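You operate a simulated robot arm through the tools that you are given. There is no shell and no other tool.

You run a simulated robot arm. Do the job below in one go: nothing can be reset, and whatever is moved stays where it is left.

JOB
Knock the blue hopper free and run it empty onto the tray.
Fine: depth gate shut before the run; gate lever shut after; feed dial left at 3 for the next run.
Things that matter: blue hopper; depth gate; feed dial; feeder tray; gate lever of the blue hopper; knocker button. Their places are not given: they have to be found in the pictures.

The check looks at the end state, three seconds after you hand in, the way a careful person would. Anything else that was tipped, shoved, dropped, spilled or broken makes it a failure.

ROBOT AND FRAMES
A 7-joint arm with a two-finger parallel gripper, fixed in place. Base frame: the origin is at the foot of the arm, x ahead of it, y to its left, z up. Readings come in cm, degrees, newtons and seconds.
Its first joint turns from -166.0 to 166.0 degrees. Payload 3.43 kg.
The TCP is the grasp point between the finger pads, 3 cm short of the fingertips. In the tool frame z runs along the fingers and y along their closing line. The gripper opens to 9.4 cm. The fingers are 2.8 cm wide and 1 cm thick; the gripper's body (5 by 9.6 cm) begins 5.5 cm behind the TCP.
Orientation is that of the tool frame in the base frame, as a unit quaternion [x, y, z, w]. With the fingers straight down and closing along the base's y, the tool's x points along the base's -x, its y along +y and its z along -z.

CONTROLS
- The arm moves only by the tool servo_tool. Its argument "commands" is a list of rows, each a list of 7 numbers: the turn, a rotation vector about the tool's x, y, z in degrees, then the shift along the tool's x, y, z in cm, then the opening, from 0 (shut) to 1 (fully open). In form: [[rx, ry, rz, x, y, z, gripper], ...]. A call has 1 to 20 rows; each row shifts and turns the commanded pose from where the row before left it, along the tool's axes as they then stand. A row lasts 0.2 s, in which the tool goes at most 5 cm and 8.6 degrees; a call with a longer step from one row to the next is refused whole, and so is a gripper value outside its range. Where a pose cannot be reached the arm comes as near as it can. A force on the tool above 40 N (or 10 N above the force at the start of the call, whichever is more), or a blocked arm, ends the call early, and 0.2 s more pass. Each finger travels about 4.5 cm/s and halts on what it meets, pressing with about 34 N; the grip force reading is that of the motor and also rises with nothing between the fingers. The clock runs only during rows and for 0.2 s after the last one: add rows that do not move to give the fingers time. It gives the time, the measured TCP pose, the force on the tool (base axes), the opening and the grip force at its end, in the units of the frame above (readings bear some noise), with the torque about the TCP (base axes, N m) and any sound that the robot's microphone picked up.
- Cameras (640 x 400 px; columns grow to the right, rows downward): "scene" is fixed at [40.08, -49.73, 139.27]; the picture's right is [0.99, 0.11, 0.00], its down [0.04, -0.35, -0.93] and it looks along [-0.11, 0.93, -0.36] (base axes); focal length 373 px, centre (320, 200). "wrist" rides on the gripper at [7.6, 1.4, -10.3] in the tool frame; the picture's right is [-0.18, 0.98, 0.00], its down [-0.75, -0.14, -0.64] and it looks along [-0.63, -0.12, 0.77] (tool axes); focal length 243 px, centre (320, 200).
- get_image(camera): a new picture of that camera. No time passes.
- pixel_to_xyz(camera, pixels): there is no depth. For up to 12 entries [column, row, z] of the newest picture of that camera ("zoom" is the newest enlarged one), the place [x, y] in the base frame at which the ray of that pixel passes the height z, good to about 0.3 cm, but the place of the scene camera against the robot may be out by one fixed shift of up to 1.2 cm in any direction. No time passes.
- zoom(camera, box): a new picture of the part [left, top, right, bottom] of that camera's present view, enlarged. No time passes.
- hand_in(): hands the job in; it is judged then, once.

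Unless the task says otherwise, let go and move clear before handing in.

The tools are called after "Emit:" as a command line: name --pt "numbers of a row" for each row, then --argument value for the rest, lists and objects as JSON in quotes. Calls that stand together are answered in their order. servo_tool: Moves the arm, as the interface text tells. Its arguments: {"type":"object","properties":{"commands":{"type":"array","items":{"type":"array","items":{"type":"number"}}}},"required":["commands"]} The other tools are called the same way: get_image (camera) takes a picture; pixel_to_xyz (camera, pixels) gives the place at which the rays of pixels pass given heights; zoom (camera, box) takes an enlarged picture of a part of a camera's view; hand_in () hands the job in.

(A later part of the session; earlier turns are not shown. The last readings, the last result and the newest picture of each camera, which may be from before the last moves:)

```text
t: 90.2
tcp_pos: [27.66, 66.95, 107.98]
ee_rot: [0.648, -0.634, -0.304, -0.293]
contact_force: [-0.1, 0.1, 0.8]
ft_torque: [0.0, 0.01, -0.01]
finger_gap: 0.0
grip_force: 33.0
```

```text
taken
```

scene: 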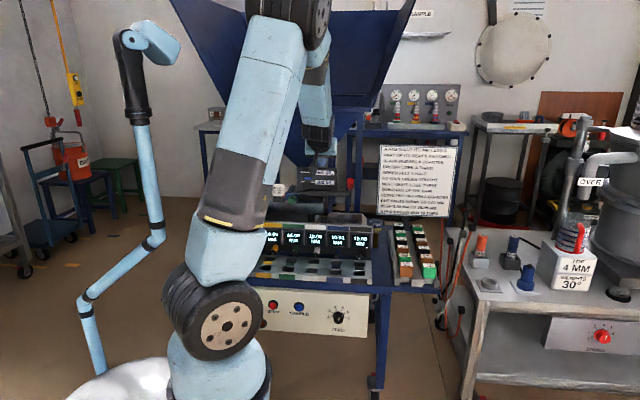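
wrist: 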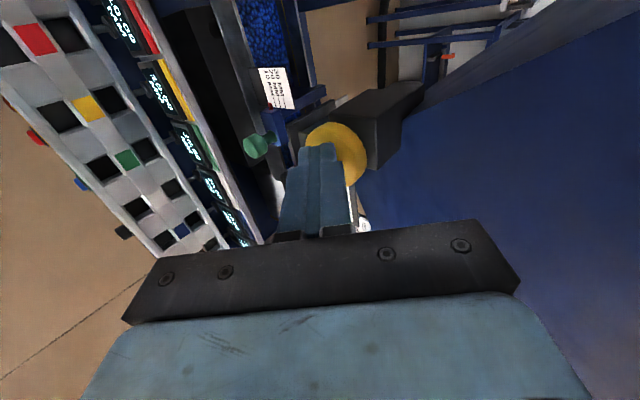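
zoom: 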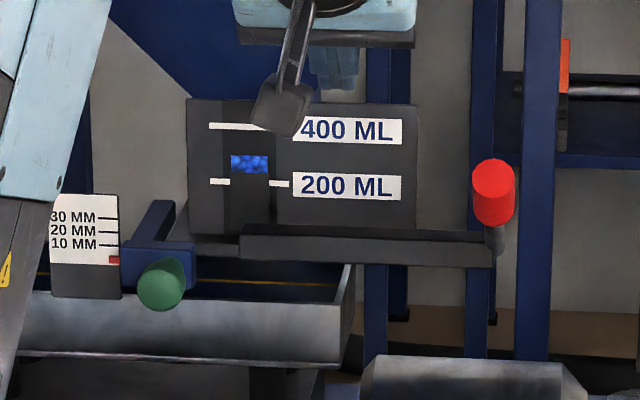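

Nothing has changed. I'll pitch down and descend in front of the panel to read its labels with the camera underneath.

Emit:
servo_tool --pt "0 6.25 0 0 0 0 0.0" --pt "0 6.25 0 0 0 0 0.0" --pt "0 6.25 0 0 0 0 0.0" --pt "0 6.25 0 0 0 0 0.0" --pt "0 0 0 2.9 0.9 2.2 0.0" --pt "0 0 0 2.9 0.9 2.2 0.0" --pt "0 0 0 2.9 0.9 2.8 0.0" --pt "0 0 0 2.9 0.9 3.3 0.0" --pt "0 0 0 2.9 0.9 3.3 0.0" --pt "0 0 0 0 0 0 0.0"

Emit:
get_image --camera "scene"

Emit:
get_image --camera "wrist"

```text
t: 92.4
tcp_pos: [23.27, 59.31, 89.52]
ee_rot: [0.699, -0.682, -0.157, -0.148]
contact_force: [-0.5, 0.1, -0.9]
ft_torque: [0.02, 0.01, 0.0]
finger_gap: 0.0
grip_force: 32.8
```

```text
taken
```

scene: 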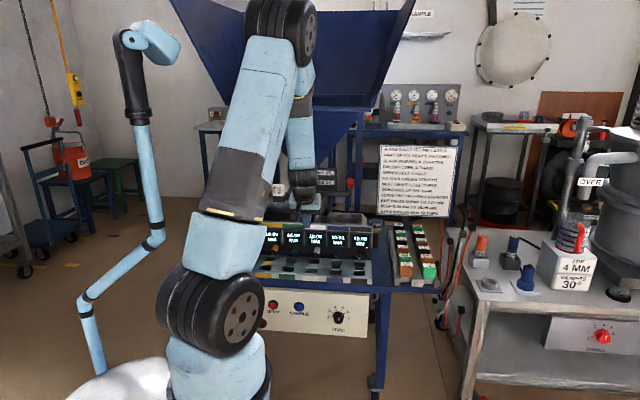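

```text
taken
```

wrist: 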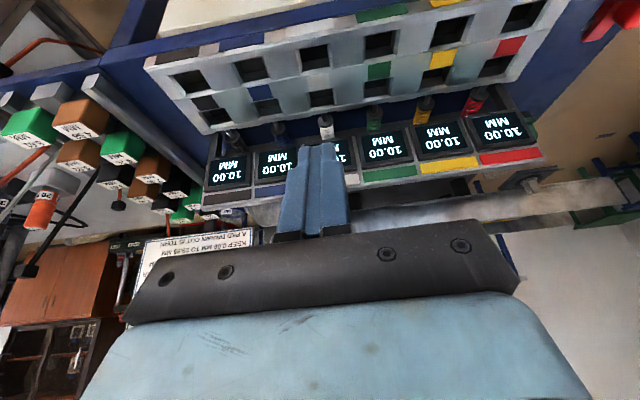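

The displays and seats are visible but the panel is still below. I'll descend about 24 cm more and back off slightly.

Emit:
servo_tool --pt "0 0 0 2.75 0.3 2.6 0.0" --pt "0 0 0 2.75 0.3 2.6 0.0" --pt "0 0 0 2.75 0.3 3.1 0.0" --pt "0 0 0 2.75 0.3 3.1 0.0" --pt "0 0 0 2.75 0.3 3.1 0.0" --pt "0 0 0 2.75 0.3 3.1 0.0" --pt "0 0 0 0 0 0 0.0"

Emit:
get_image --camera "scene"

Emit:
get_image --camera "wrist"

```text
t: 94.0
tcp_pos: [21.36, 51.99, 66.81]
ee_rot: [0.698, -0.682, -0.157, -0.149]
contact_force: [0.9, -0.8, 0.1]
ft_torque: [-0.01, -0.02, -0.01]
finger_gap: 0.0
grip_force: 33.2
```

```text
taken
```

scene: 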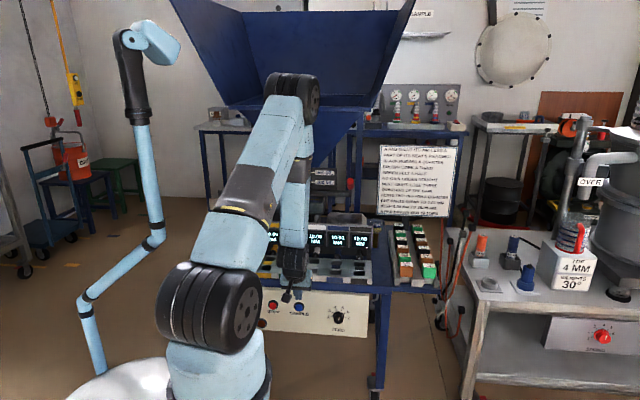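

```text
taken
```

wrist: 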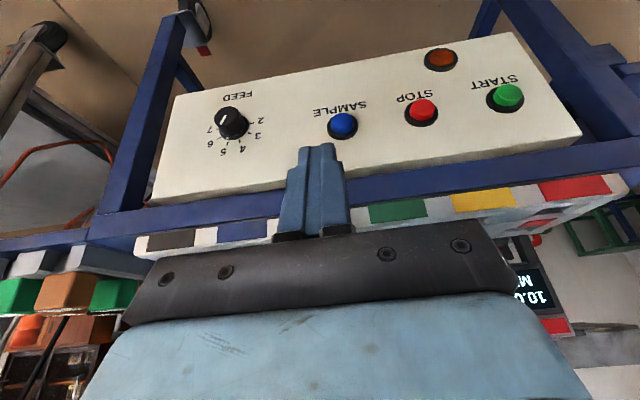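

The panel only has START, STOP, SAMPLE, FEED and an unlabelled amber lamp, so the yellow mushroom is the knocker and needs another try. While I'm here I'll study the feed dial at (231,122).

Emit:
zoom --camera "wrist" --box '[180, 70, 300, 170]'

Emit:
zoom --camera "scene" --box '[300, 290, 370, 345]'

Emit:
pixel_to_xyz --camera "wrist" --pixels '[[231, 122, 48], [231, 122, 50], [231, 122, 52]]'

Emit:
pixel_to_xyz --camera "scene" --pixels '[[338.5, 317.5, 48], [338.5, 317.5, 50], [338.5, 317.5, 52]]'

```text
4.00 times, centred on (240, 120) of wrist
```

zoom: 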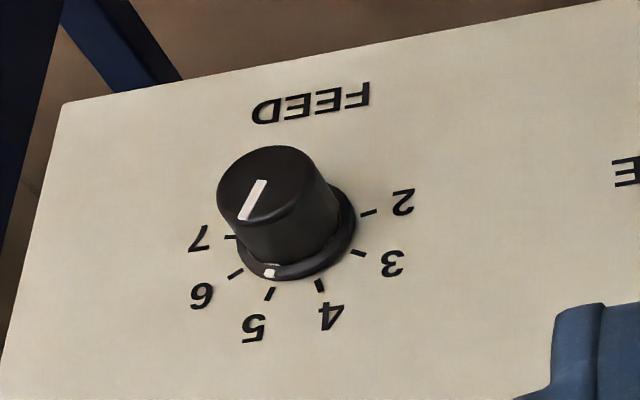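

```text
7.27 times, centred on (335, 318) of scene
```

zoom: 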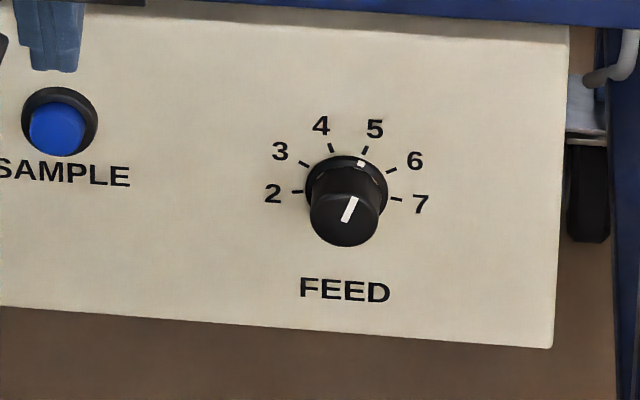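

```text
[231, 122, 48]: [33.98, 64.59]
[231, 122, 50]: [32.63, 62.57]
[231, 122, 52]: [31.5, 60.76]
```

```text
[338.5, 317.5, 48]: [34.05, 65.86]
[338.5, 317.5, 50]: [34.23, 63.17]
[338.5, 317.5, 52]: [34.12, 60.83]
```

The pointer is at 5 and the ticks are about 40° apart, so 3 is about 80° counter-clockwise. The knob axis runs along y at about (34, 64.8, 47.9). I'll set the dial now. First a pre-grasp in front of it at 55° pitch, fingers open.

Emit:
servo_tool --pt "0 -5 0 0 0 0 0.2" --pt "0 -5 0 0 0 0 0.4" --pt "0 0 0 0 -4.2 0 0.55" --pt "0 0 0 0 -4.2 0 0.55" --pt "0 0 0 0 -4.2 0 0.55" --pt "0 0 0 1.3 0 3.6 0.55" --pt "0 0 0 1.3 0 3.6 0.55" --pt "0 0 0 1.3 0 3.6 0.55" --pt "0 0 0 0 0 0 0.55"

Emit:
get_image --camera "scene"

Emit:
get_image --camera "wrist"

```text
t: 96.0
tcp_pos: [33.96, 55.16, 55.19]
ee_rot: [0.681, -0.667, -0.217, -0.209]
contact_force: [0.0, -0.1, -0.1]
ft_torque: [-0.02, 0.01, 0.03]
finger_gap: 5.18
grip_force: 0.0
```

```text
taken
```

scene: 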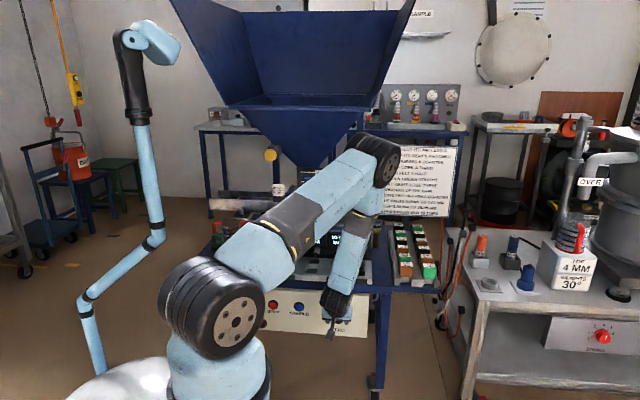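

```text
taken
```

wrist: 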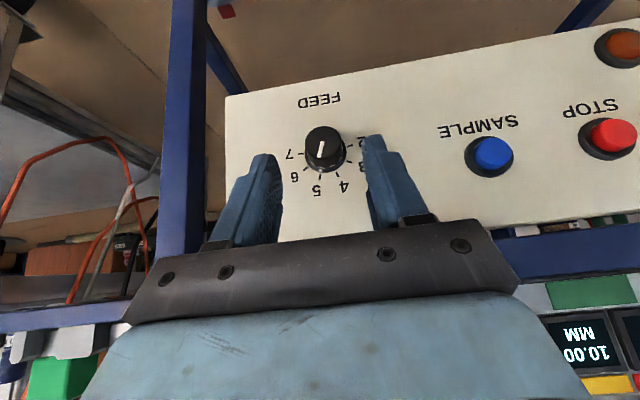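

The dial is centred between the fingers at (325,150). I'll measure it from here to fix the knob centre and panel face.

Emit:
zoom --camera "wrist" --box '[240, 80, 420, 200]'

Emit:
pixel_to_xyz --camera "wrist" --pixels '[[323, 144, 46], [323, 144, 48], [323, 144, 50], [326, 158, 46], [326, 158, 48], [326, 158, 50]]'

```text
3.33 times, centred on (330, 140) of wrist
```

zoom: 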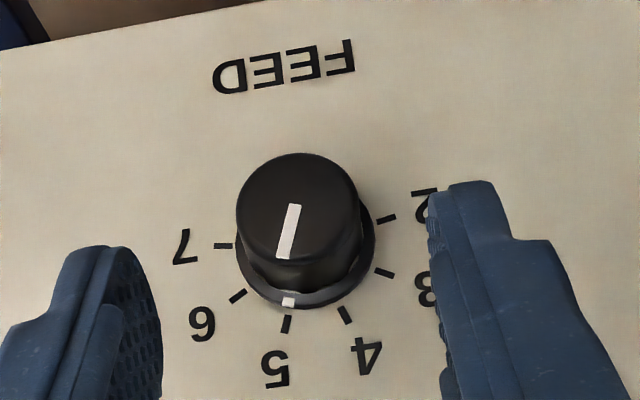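

```text
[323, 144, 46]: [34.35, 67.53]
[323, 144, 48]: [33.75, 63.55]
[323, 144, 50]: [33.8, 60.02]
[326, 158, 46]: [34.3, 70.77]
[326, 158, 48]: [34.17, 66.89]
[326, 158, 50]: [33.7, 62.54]
```

The knob centre is near (33.95, 64.5, 48.05), about 3.4 cm across. The panel face is near y≈66 and the knob front near y≈63.2. I'll pre-twist +20° about the knob axis, then advance the fingers around it.

Emit:
servo_tool --pt "-4.095 0 2.87 0 0 0 0.55" --pt "-4.095 0 2.87 0 0 0 0.55" --pt "-4.095 0 2.87 0 0 0 0.55" --pt "-4.095 0 2.87 0 0 0 0.55" --pt "0 0 0 -0.89 -2.45 0 0.55" --pt "0 0 0 -0.59 0 2.86 0.55" --pt "0 0 0 -0.59 0 2.86 0.55" --pt "0 0 0 0 0 0 0.55"

Emit:
get_image --camera "scene"

Emit:
get_image --camera "wrist"

```text
t: 97.8
tcp_pos: [34.69, 60.52, 51.19]
ee_rot: [-0.634, 0.694, 0.329, 0.086]
contact_force: [0.1, 0.2, 0.0]
ft_torque: [-0.01, 0.05, 0.01]
finger_gap: 5.18
grip_force: 0.0
```

```text
taken
```

scene: 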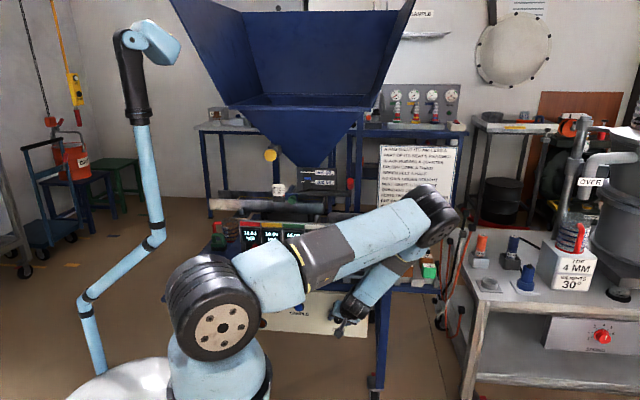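

```text
taken
```

wrist: 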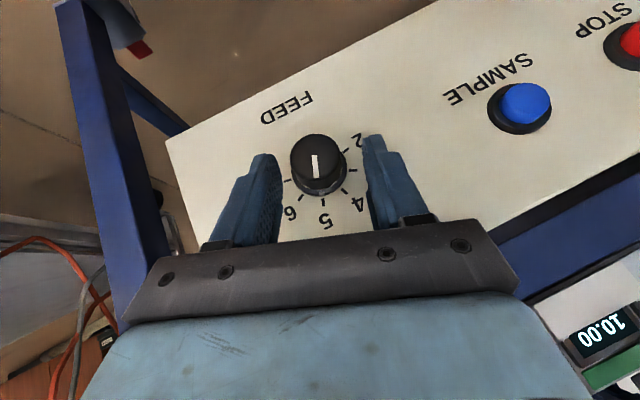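

The knob is centred between the fingers at (320,165), and the elbow is clear on the right. I'll advance the last bit and close on the knob.

Emit:
servo_tool --pt "0 0 0 -0.17 -0.19 1.31 0.55" --pt "0 0 0 -0.17 -0.19 1.31 0.55" --pt "0 0 0 0 0 0 0.4" --pt "0 0 0 0 0 0 0.2" --pt "0 0 0 0 0 0 0.0" --pt "0 0 0 0 0 0 0.0" --pt "0 0 0 0 0 0 0.0"

Emit:
get_image --camera "wrist"

Emit:
zoom --camera "wrist" --box '[220, 80, 420, 240]'

```text
t: 99.4
tcp_pos: [34.45, 62.24, 49.13]
ee_rot: [-0.633, 0.695, 0.329, 0.086]
contact_force: [15.3, 4.0, -14.0]
ft_torque: [-0.48, -0.23, -1.13]
finger_gap: 3.59
grip_force: 45.1
```

```text
taken
```

wrist: 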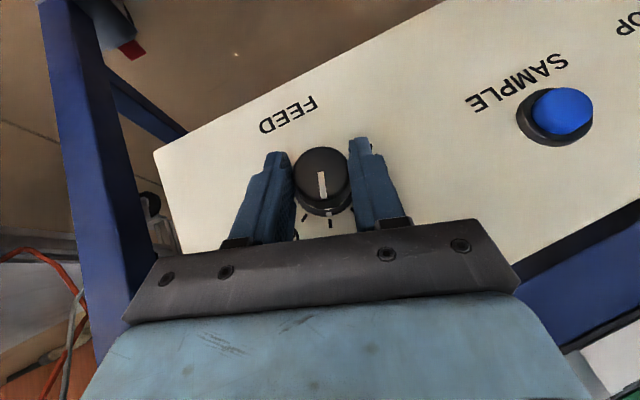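

```text
2.50 times, centred on (320, 160) of wrist
```

zoom: 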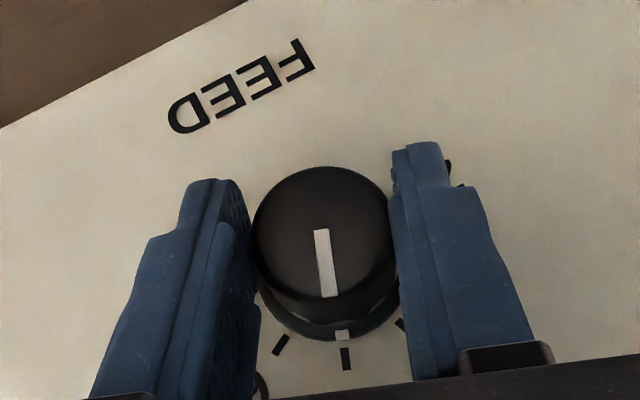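

The knob is gripped at a 3.59 cm gap with a small side offset. I'll relieve that and turn 40° counter-clockwise about the knob axis.

Emit:
servo_tool --pt "0 0 0 0 -0.2 0 0.0" --pt "4.095 0 -2.87 0 0.109 0 0.0" --pt "4.095 0 -2.87 0 0.109 0 0.0" --pt "4.095 0 -2.87 0 0.109 0 0.0" --pt "4.095 0 -2.87 0 0.109 0 0.0" --pt "4.095 0 -2.87 0 0.109 0 0.0" --pt "4.095 0 -2.87 0 0.109 0 0.0" --pt "4.095 0 -2.87 0 0.109 0 0.0" --pt "4.095 0 -2.87 0 0.109 0 0.0" --pt "0 0 0 0 0 0 0.0"

Emit:
get_image --camera "wrist"

Emit:
get_image --camera "scene"

Emit:
zoom --camera "wrist" --box '[220, 80, 420, 240]'

```text
t: 101.6
tcp_pos: [33.49, 61.97, 49.37]
ee_rot: [0.71, -0.618, -0.099, -0.323]
contact_force: [-26.5, 21.5, -8.1]
ft_torque: [0.22, 0.37, -0.17]
finger_gap: 3.63
grip_force: 45.0
```

```text
taken
```

wrist: 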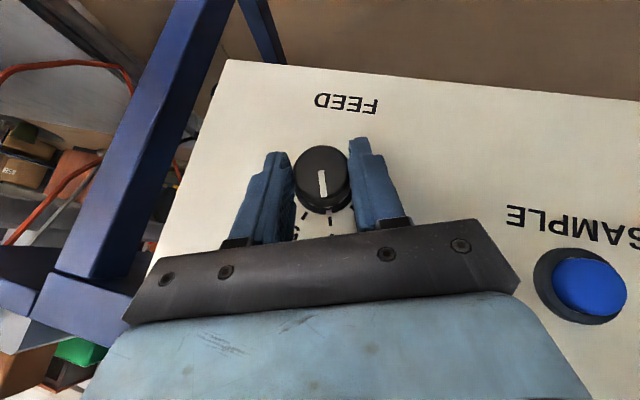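

```text
taken
```

scene: 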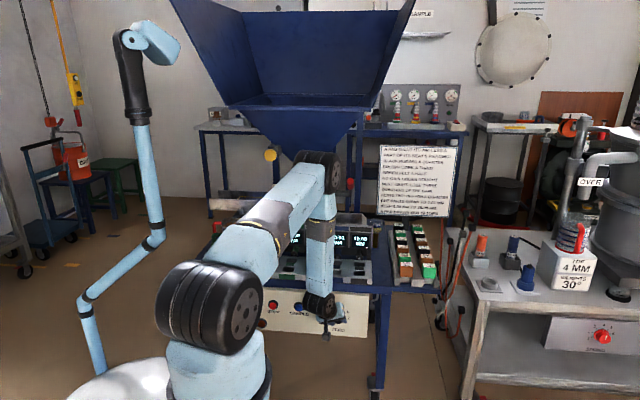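

```text
2.50 times, centred on (320, 160) of wrist
```

zoom: 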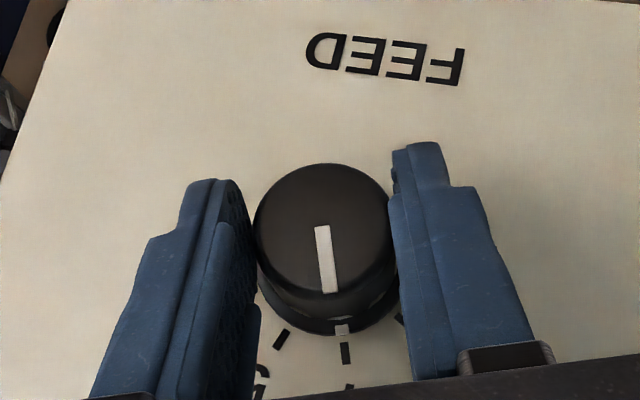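

The pointer line now aligns with the 4 tick at zoom (345,350). I'll open, twist back +40° around the knob, and re-grip.

Emit:
servo_tool --pt "0 0 0 0 0 0 0.45" --pt "0 0 0 0 0 0 0.58" --pt "0 0 0 0 0 0 0.58" --pt "-4.095 0 2.87 0 -0.109 0 0.58" --pt "-4.095 0 2.87 0 -0.109 0 0.58" --pt "-4.095 0 2.87 0 -0.109 0 0.58" --pt "-4.095 0 2.87 0 -0.109 0 0.58" --pt "-4.095 0 2.87 0 -0.109 0 0.58" --pt "-4.095 0 2.87 0 -0.109 0 0.58" --pt "-4.095 0 2.87 0 -0.109 0 0.58" --pt "-4.095 0 2.87 0 -0.109 0 0.58" --pt "0 0 0 0 0 0 0.58"

Emit:
get_image --camera "wrist"

Emit:
zoom --camera "wrist" --box '[220, 80, 420, 240]'

```text
t: 104.2
tcp_pos: [34.69, 61.95, 49.41]
ee_rot: [-0.634, 0.695, 0.329, 0.086]
contact_force: [-0.7, -0.5, -0.3]
ft_torque: [-0.05, -0.04, -0.01]
finger_gap: 5.43
grip_force: 0.1
```

```text
taken
```

wrist: 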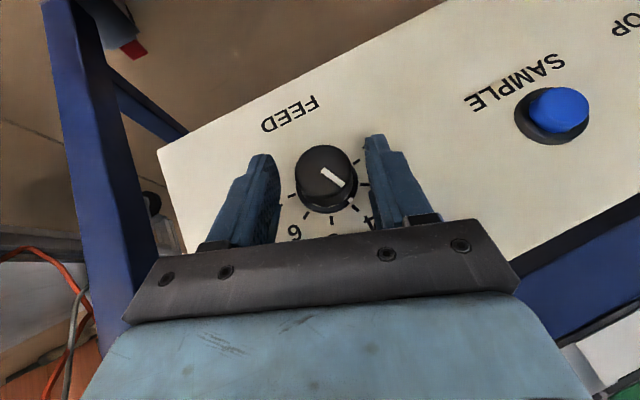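

```text
2.50 times, centred on (320, 160) of wrist
```

zoom: 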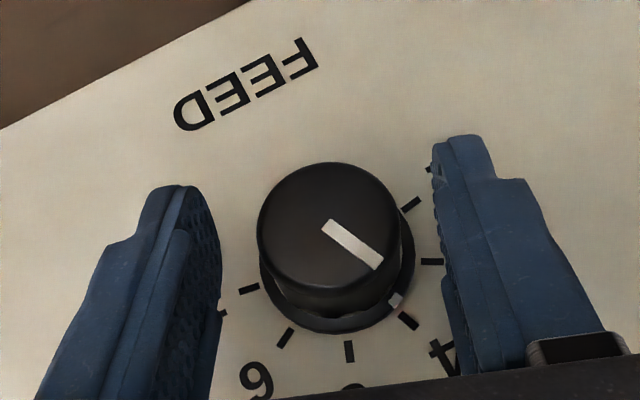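

The dial sits at 4. I'll grip again and turn another ~38° toward 3.

Emit:
servo_tool --pt "0 0 0 0 -0.1 0.2 0.4" --pt "0 0 0 0 0 0 0.2" --pt "0 0 0 0 0 0 0.0" --pt "0 0 0 0 0 0 0.0" --pt "0 0 0 0 0 0 0.0" --pt "4.095 0 -2.87 0 0.109 0 0.0" --pt "4.095 0 -2.87 0 0.109 0 0.0" --pt "4.095 0 -2.87 0 0.109 0 0.0" --pt "4.095 0 -2.87 0 0.109 0 0.0" --pt "4.095 0 -2.87 0 0.109 0 0.0" --pt "4.095 0 -2.87 0 0.109 0 0.0" --pt "4.095 0 -2.87 0 0.109 0 0.0" --pt "2.46 0 -1.72 0 0.065 0 0.0" --pt "0 0 0 0 0 0 0.0"

Emit:
get_image --camera "wrist"

Emit:
zoom --camera "wrist" --box '[220, 80, 420, 240]'

```text
t: 107.2
tcp_pos: [33.58, 62.06, 49.2]
ee_rot: [0.707, -0.625, -0.11, -0.311]
contact_force: [-37.5, -8.1, -0.8]
ft_torque: [-0.42, 0.45, 0.01]
finger_gap: 3.59
grip_force: 44.4
```

```text
taken
```

wrist: 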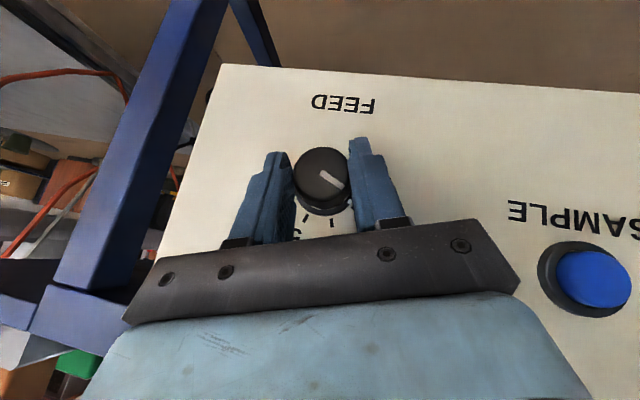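

```text
2.50 times, centred on (320, 160) of wrist
```

zoom: 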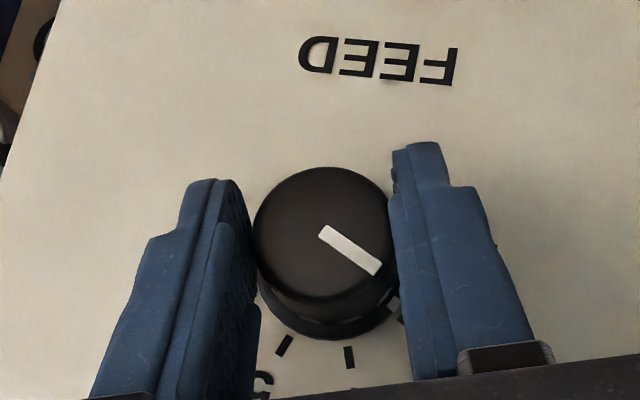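

The pointer dot at (393,305) lines up with the 3 tick at (400,318). I'll release, back away, and check it from the front.

Emit:
servo_tool --pt "0 0 0 0 0 0 0.45" --pt "0 0 0 0 0 0 0.6" --pt "0 0 0 0 0 0 0.6" --pt "0 0 0 0.4 0 -3 0.6" --pt "0 0 0 0.4 0 -3 0.6" --pt "0 0 0 0.4 0 -3 0.6" --pt "-4.095 0 2.87 0 0 0 0.4" --pt "-4.095 0 2.87 0 0 0 0.2" --pt "-4.095 0 2.87 0 0 0 0.0" --pt "-2.46 0 1.72 0 0 0 0.0" --pt "0 0 0 0 0 0 0.0"

Emit:
get_image --camera "wrist"

Emit:
get_image --camera "scene"

Emit:
zoom --camera "wrist" --box '[240, 80, 420, 200]'

```text
t: 109.6
tcp_pos: [31.85, 55.78, 55.65]
ee_rot: [0.681, -0.668, -0.217, -0.207]
contact_force: [0.8, -0.3, 0.3]
ft_torque: [-0.01, 0.05, 0.0]
finger_gap: 0.0
grip_force: 33.0
```

```text
taken
```

wrist: 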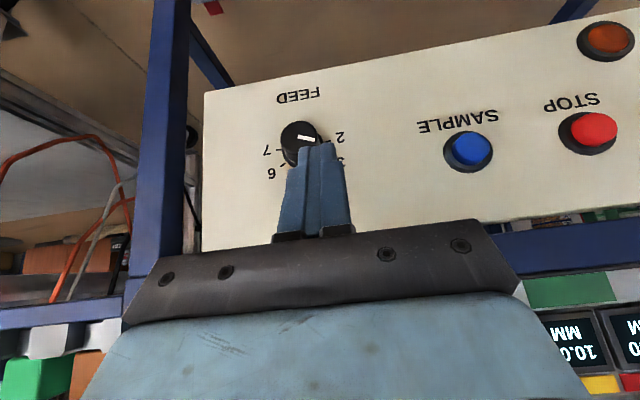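

```text
taken
```

scene: 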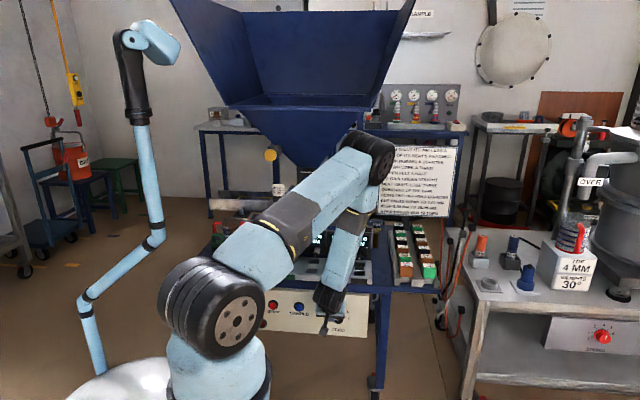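

```text
3.33 times, centred on (330, 140) of wrist
```

zoom: 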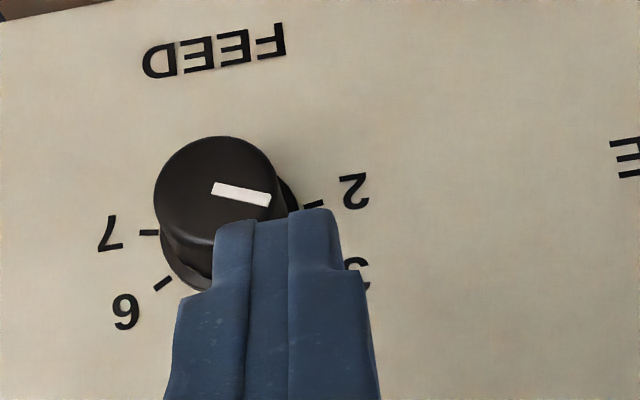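

The fingers hide part of the dial here. I'll rise straight up and take a clear look at the pointer on the way.

Emit:
servo_tool --pt "0 0 0 -2.58 1.5 -3.69 0.0" --pt "0 0 0 -2.58 1.5 -3.69 0.0" --pt "0 0 0 -2.58 1.5 -3.69 0.0" --pt "0 0 0 0 1.5 0 0.0" --pt "0 0 0 0 0 0 0.0"

Emit:
get_image --camera "wrist"

Emit:
zoom --camera "wrist" --box '[180, 20, 320, 130]'

Emit:
zoom --camera "scene" --box '[300, 290, 370, 345]'

```text
t: 110.8
tcp_pos: [26.17, 55.88, 68.87]
ee_rot: [0.682, -0.667, -0.217, -0.207]
contact_force: [0.1, -0.3, -0.2]
ft_torque: [-0.03, 0.0, 0.01]
finger_gap: 0.0
grip_force: 32.9
```

```text
taken
```

wrist: 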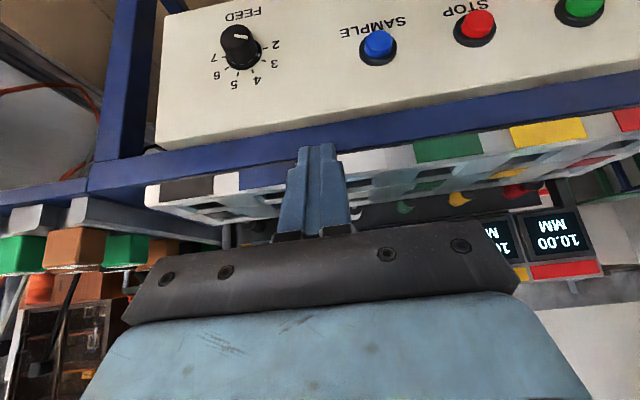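

```text
3.64 times, centred on (250, 75) of wrist
```

zoom: 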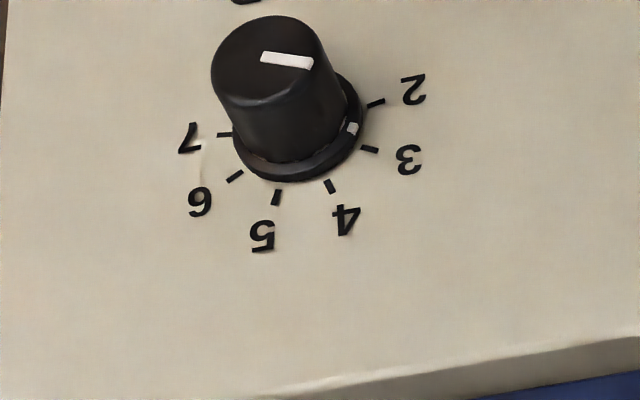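

```text
7.27 times, centred on (335, 318) of scene
```

zoom: 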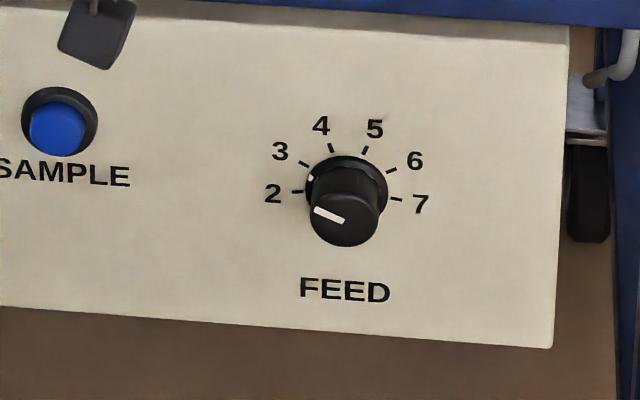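

The pointer is close to 3, but one estimate puts it slightly past toward 2. I'll zoom in tighter from both cameras to judge.

Emit:
zoom --camera "scene" --box '[322, 304, 354, 328]'

Emit:
zoom --camera "wrist" --box '[205, 15, 285, 95]'

```text
16.00 times, centred on (338, 316) of scene
```

zoom: 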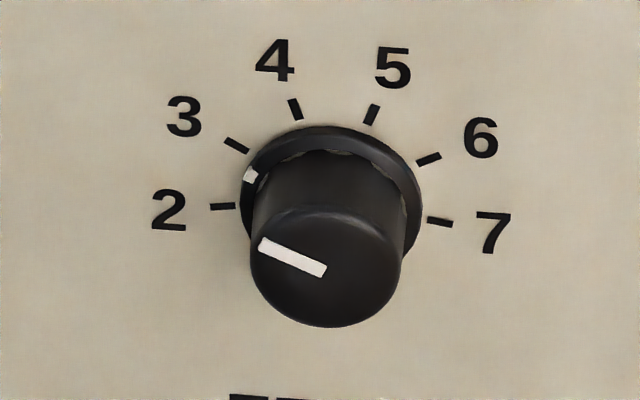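

```text
5.00 times, centred on (245, 55) of wrist
```

zoom: 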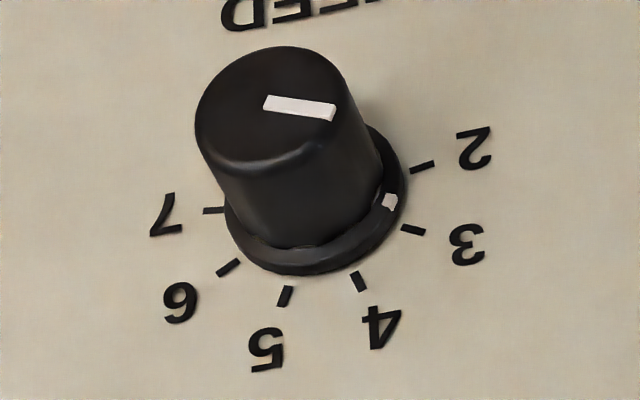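

Both close views put the pointer around 2.8–2.85, about 7° past 3. It probably slipped as I let go. I'll go back and nudge it clockwise a little.

Emit:
servo_tool --pt "0 0 0 2.1 -1.95 2.7 0.2" --pt "0 0 0 2.1 -1.95 2.7 0.4" --pt "0 0 0 2.1 -1.95 2.7 0.55" --pt "0 0 0 2.1 -1.95 2.7 0.55" --pt "0 0 0 -0.77 0 2.93 0.55" --pt "0 0 0 -0.77 0 2.93 0.55" --pt "0 0 0 0 0 0 0.55"

Emit:
get_image --camera "wrist"

Emit:
zoom --camera "wrist" --box '[220, 80, 420, 240]'

```text
t: 112.4
tcp_pos: [33.98, 59.91, 51.35]
ee_rot: [0.682, -0.667, -0.218, -0.207]
contact_force: [-1.0, 0.8, -0.2]
ft_torque: [0.0, 0.01, -0.03]
finger_gap: 5.17
grip_force: 0.0
```

```text
taken
```

wrist: 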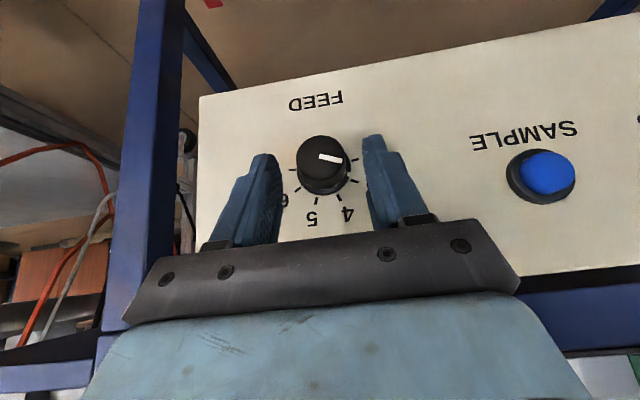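

```text
2.50 times, centred on (320, 160) of wrist
```

zoom: 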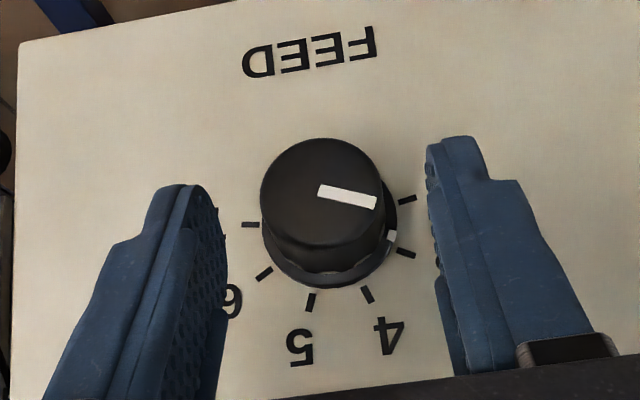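

The knob is well centred. I'll advance, grip, and turn clockwise about 8°.

Emit:
servo_tool --pt "0 0 0 -0.31 -0.05 1.47 0.55" --pt "0 0 0 -0.31 -0.05 1.47 0.55" --pt "0 0 0 0 0 0 0.4" --pt "0 0 0 0 0 0 0.2" --pt "0 0 0 0 0 0 0.0" --pt "0 0 0 0 0 0 0.0" --pt "0 0 0 0 0 0 0.0"

Emit:
get_image --camera "wrist"

Emit:
zoom --camera "wrist" --box '[220, 80, 420, 240]'

```text
t: 114.0
tcp_pos: [34.09, 62.08, 49.51]
ee_rot: [0.68, -0.668, -0.216, -0.209]
contact_force: [20.7, 9.4, -2.5]
ft_torque: [-0.2, -0.3, -1.25]
finger_gap: 3.59
grip_force: 44.7
```

```text
taken
```

wrist: 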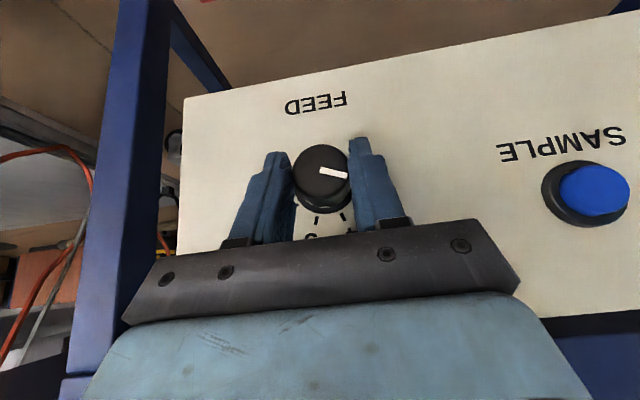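

```text
2.50 times, centred on (320, 160) of wrist
```

zoom: 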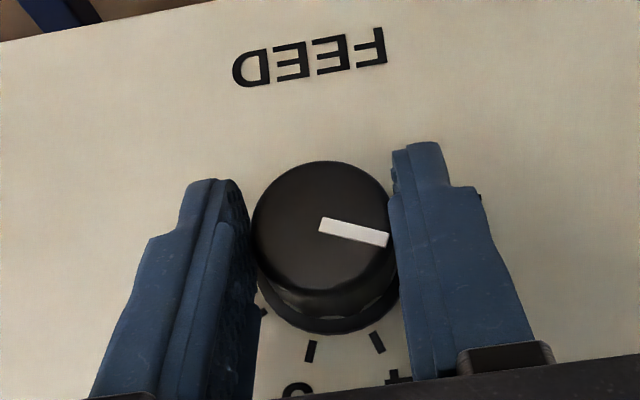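

The grip is good, with about 20 N of side force. I'll relieve that and turn 8° clockwise.

Emit:
servo_tool --pt "0 0 0 0 -0.25 0 0.0" --pt "-2.46 0 1.72 0 -0.065 0 0.0" --pt "-2.46 0 1.72 0 -0.065 0 0.0" --pt "-2.46 0 1.72 0 -0.065 0 0.0" --pt "0 0 0 0 0 0 0.0"

Emit:
get_image --camera "wrist"

Emit:
zoom --camera "wrist" --box '[220, 80, 420, 240]'

```text
t: 115.2
tcp_pos: [34.26, 62.16, 49.52]
ee_rot: [-0.663, 0.682, 0.269, 0.152]
contact_force: [17.1, 20.6, -22.2]
ft_torque: [0.33, -0.36, -1.11]
finger_gap: 3.62
grip_force: 45.3
```

```text
taken
```

wrist: 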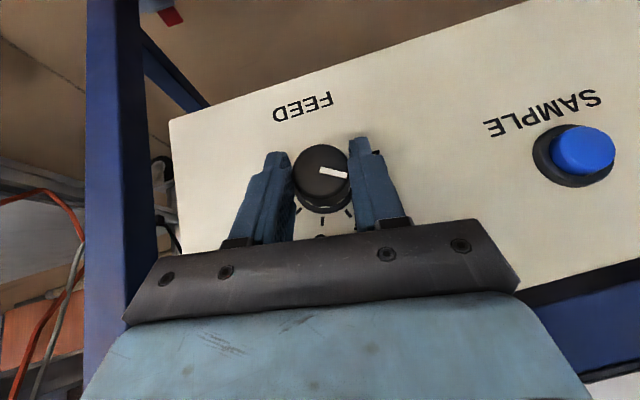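

```text
2.50 times, centred on (320, 160) of wrist
```

zoom: 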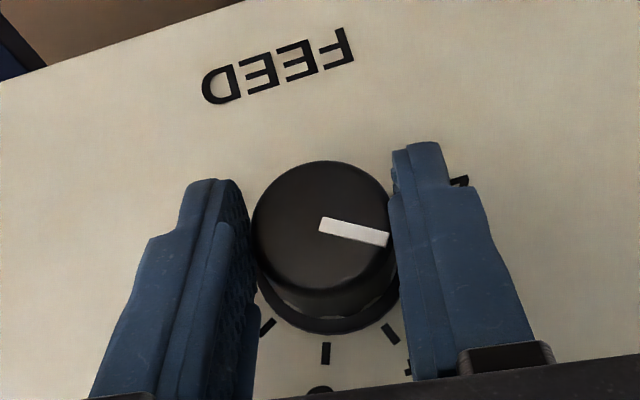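

The dial has turned about 8° clockwise. I'll relax the side load, release, back off, and re-check.

Emit:
servo_tool --pt "0 0 0 -0.05 -0.2 0.2 0.0" --pt "0 0 0 0 0 0 0.0" --pt "0 0 0 0 0 0 0.45" --pt "0 0 0 0 0 0 0.6" --pt "0 0 0 0 0 0 0.6" --pt "0 0 0 0.4 0 -3 0.6" --pt "0 0 0 0.4 0 -3 0.6" --pt "0 0 0 0.4 0 -3 0.6" --pt "3.69 0 -2.58 0 0 0 0.5" --pt "3.28 0 -2.3 -2.2 2 -3 0.2" --pt "0 0 0 -2.5 2 -3.6 0.0" --pt "0 0 0 -2.5 2 -3.6 0.0" --pt "0 0 0 0 0 0 0.0"

Emit:
get_image --camera "wrist"

Emit:
zoom --camera "scene" --box '[322, 304, 354, 328]'

Emit:
get_image --camera "scene"

```text
t: 118.0
tcp_pos: [29.86, 56.0, 68.79]
ee_rot: [0.68, -0.669, -0.22, -0.205]
contact_force: [-0.5, 0.1, -0.1]
ft_torque: [-0.04, 0.01, -0.01]
finger_gap: 0.0
grip_force: 32.9
```

```text
taken
```

wrist: 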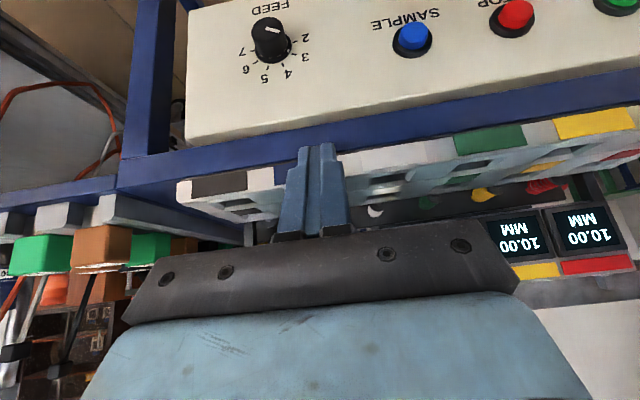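

```text
16.00 times, centred on (338, 316) of scene
```

zoom: 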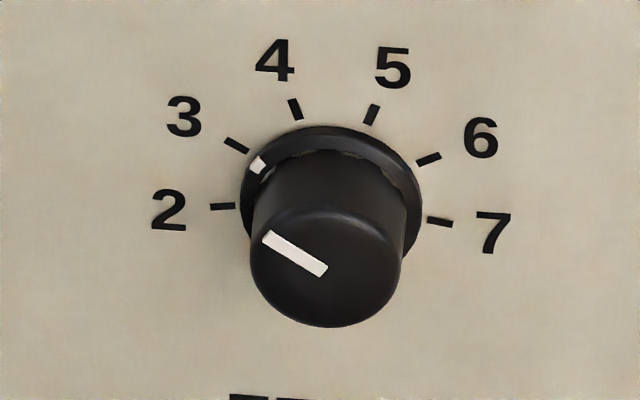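

```text
taken
```

scene: 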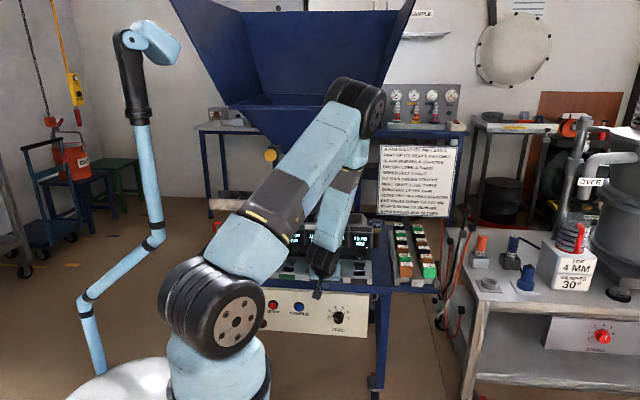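

The dial now points at 3: line direction about 151° against the tick's 149.5°. I'll go back up to work the knocker again.

Emit:
servo_tool --pt "0 0 0 -2.58 0 -3.69 0.0" --pt "0 0 0 -2.58 0 -3.69 0.0" --pt "0 0 0 -2.58 0 -3.69 0.0" --pt "0 0 0 -2.58 0 -3.69 0.0" --pt "0 0 0 -2.58 0 -3.69 0.0" --pt "0 0 0 -2.58 0 -3.69 0.0" --pt "0 0 0 -2.58 0 -3.69 0.0" --pt "0 0 0 -2.58 0 -3.69 0.0" --pt "0 0 0 -3.7 0 2.4 0.0" --pt "0 0 0 -3.7 0 2.0 0.0" --pt "0 -5 0 0 0 0 0.0" --pt "0 -5 0 0 0 0 0.0" --pt "0 -5 0 0 0 0 0.0" --pt "0 0 0 0 0 0 0.0"

Emit:
get_image --camera "scene"

Emit:
zoom --camera "scene" --box '[260, 140, 370, 220]'

```text
t: 121.0
tcp_pos: [30.24, 64.7, 105.32]
ee_rot: [0.646, -0.635, -0.307, -0.29]
contact_force: [0.3, 0.5, -0.8]
ft_torque: [0.0, 0.02, -0.01]
finger_gap: 0.0
grip_force: 32.9
```

```text
taken
```

scene: 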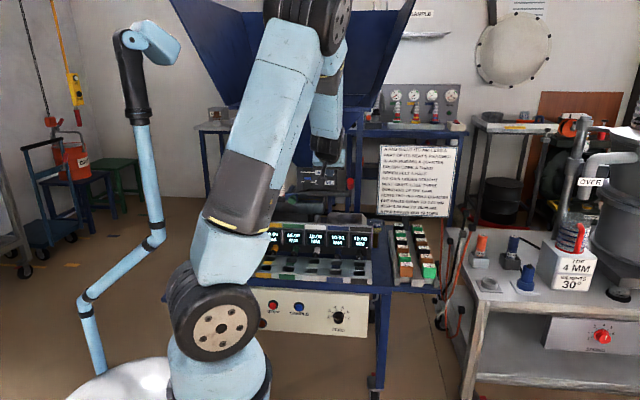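

```text
5.00 times, centred on (315, 180) of scene
```

zoom: 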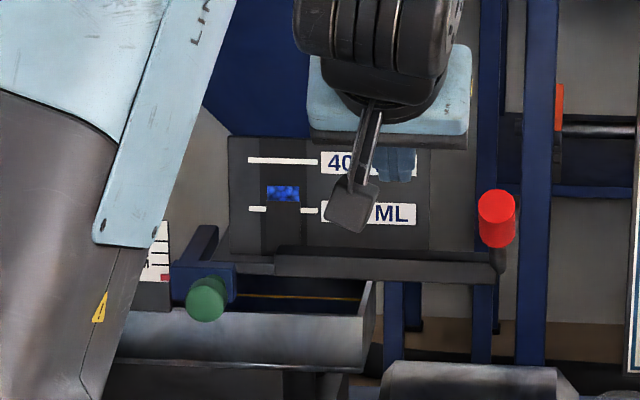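

The window still shows the bridged granules at zoom (283,193) and the lever is open. I'll press the knocker in this roll, where the thinner profile clears the rim better, so I'm sliding left to x≈8.

Emit:
servo_tool --pt "0 0 0 -1.33 3.5 -0.27 0.0" --pt "0 0 0 -1.33 3.5 -0.27 0.0" --pt "0 0 0 0 3.8 0 0.0" --pt "0 0 0 0 3.8 0 0.0" --pt "0 0 0 0 3.8 0 0.0" --pt "0 0 0 0 3.8 0 0.0" --pt "0 0 0 0 0 0 0.0"

Emit:
get_image --camera "wrist"

Emit:
get_image --camera "scene"

Emit:
zoom --camera "wrist" --box '[200, 20, 440, 200]'

```text
t: 122.6
tcp_pos: [8.34, 65.31, 107.96]
ee_rot: [0.646, -0.636, -0.307, -0.289]
contact_force: [0.7, 0.1, -0.5]
ft_torque: [0.01, 0.01, 0.02]
finger_gap: 0.0
grip_force: 32.6
```

```text
taken
```

wrist: 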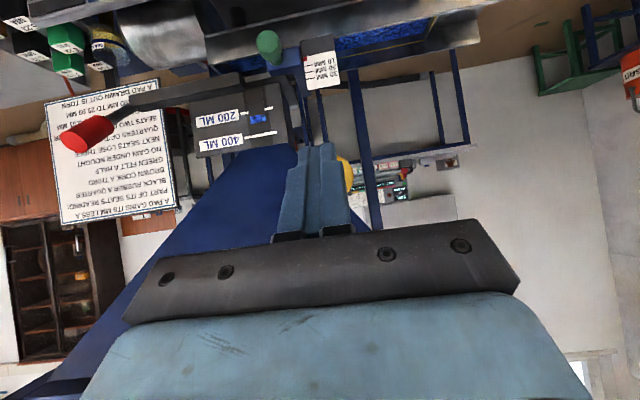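

```text
taken
```

scene: 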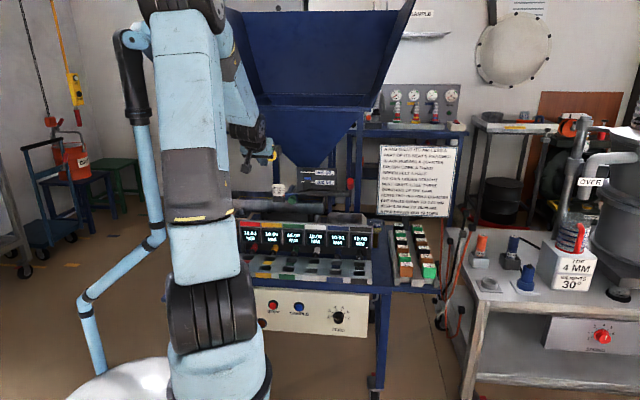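

```text
2.22 times, centred on (320, 110) of wrist
```

zoom: 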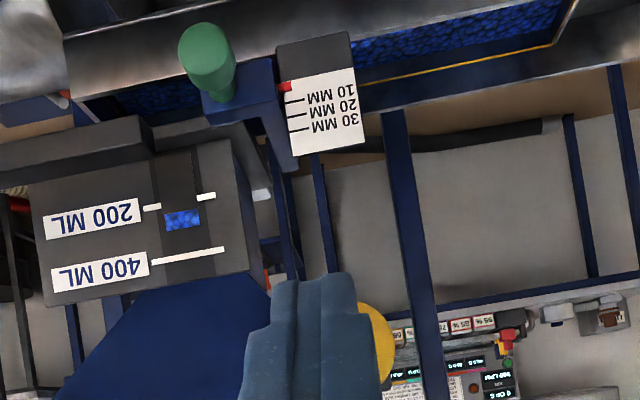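

The visible yellow edge at (353,175) means the disc centre is nearer x≈9, so my earlier presses were about 1.3 cm off-centre. I'll re-centre and press squarely, then hold.

Emit:
servo_tool --pt "0 0 0 -2.28 -0.65 2.72 0.0" --pt "0 0 0 -2.28 0 2.72 0.0" --pt "0 0 0 -0.386 0 0.46 0.0" --pt "0 0 0 -0.386 0 0.46 0.0" --pt "0 0 0 -0.386 0 0.46 0.0" --pt "0 0 0 -0.257 0 0.306 0.0" --pt "0 0 0 0 0 0 0.0"

Emit:
get_image --camera "wrist"

Emit:
zoom --camera "wrist" --box '[200, 20, 440, 200]'

```text
t: 124.2
tcp_pos: [8.78, 74.76, 108.0]
ee_rot: [0.646, -0.635, -0.307, -0.29]
contact_force: [0.2, -3.6, -1.8]
ft_torque: [-0.05, 0.0, -0.02]
finger_gap: 0.0
grip_force: 33.1
```

```text
taken
```

wrist: 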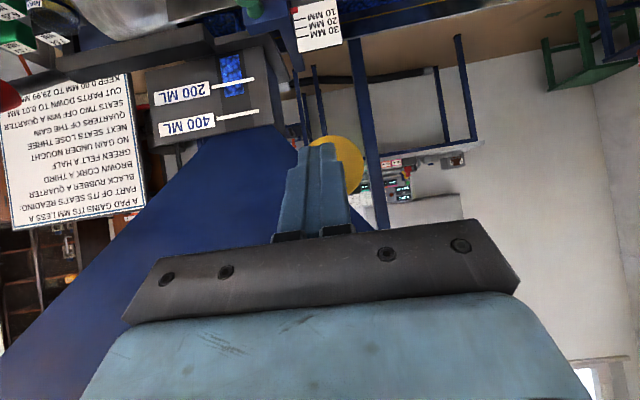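

```text
2.22 times, centred on (320, 110) of wrist
```

zoom: 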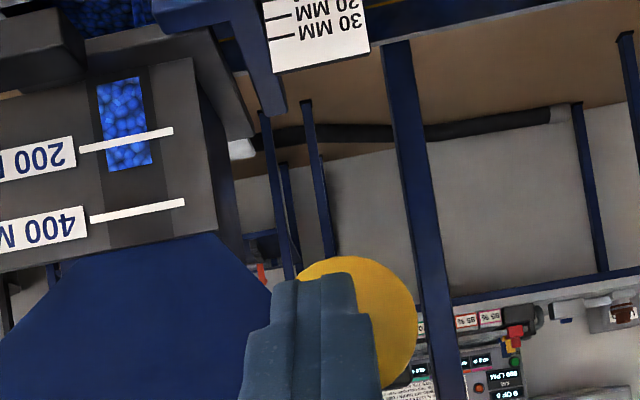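

Now the window shows blue all the way down to the bottom, at zoom (125,120), so the bridge has dropped and the hopper is free. I'll back off and watch the level run down.

Emit:
servo_tool --pt "0 0 0 1.3 0 -1.5 0.0" --pt "0 0 0 1.3 0 -1.5 0.0" --pt "0 0 0 1.3 0 -1.5 0.0" --pt "0 0 0 0 0 0 0.0"

Emit:
get_image --camera "wrist"

Emit:
zoom --camera "wrist" --box '[160, 0, 420, 160]'

Emit:
zoom --camera "scene" --box '[260, 150, 370, 230]'

```text
t: 125.2
tcp_pos: [8.71, 68.6, 107.96]
ee_rot: [0.646, -0.635, -0.308, -0.291]
contact_force: [0.4, 0.5, 0.3]
ft_torque: [0.04, -0.02, 0.0]
finger_gap: 0.0
grip_force: 32.7
```

```text
taken
```

wrist: 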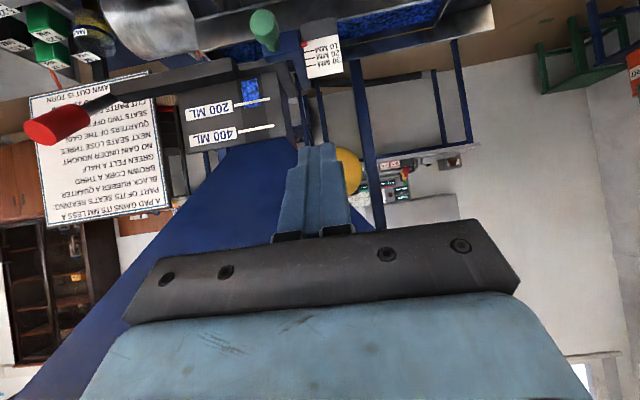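

```text
2.46 times, centred on (290, 80) of wrist
```

zoom: 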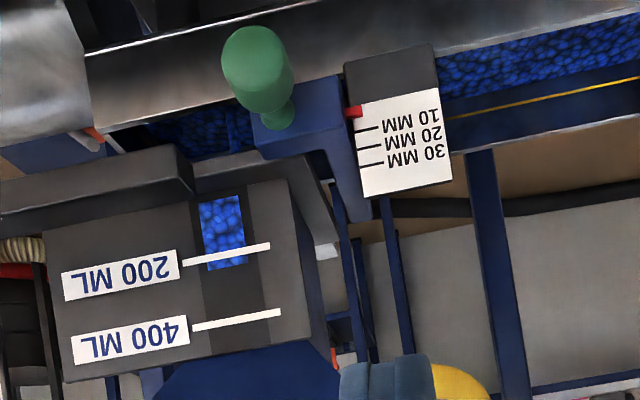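

```text
5.00 times, centred on (315, 190) of scene
```

zoom: 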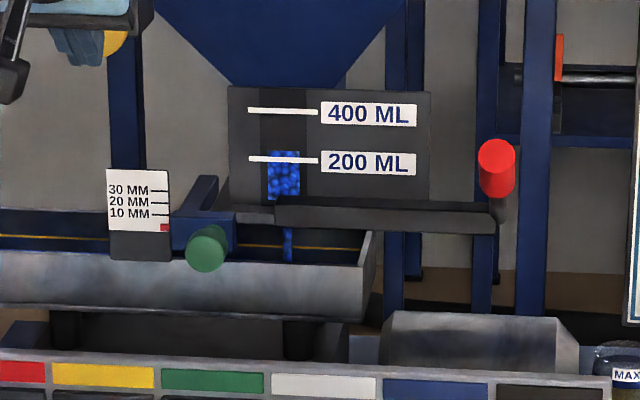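

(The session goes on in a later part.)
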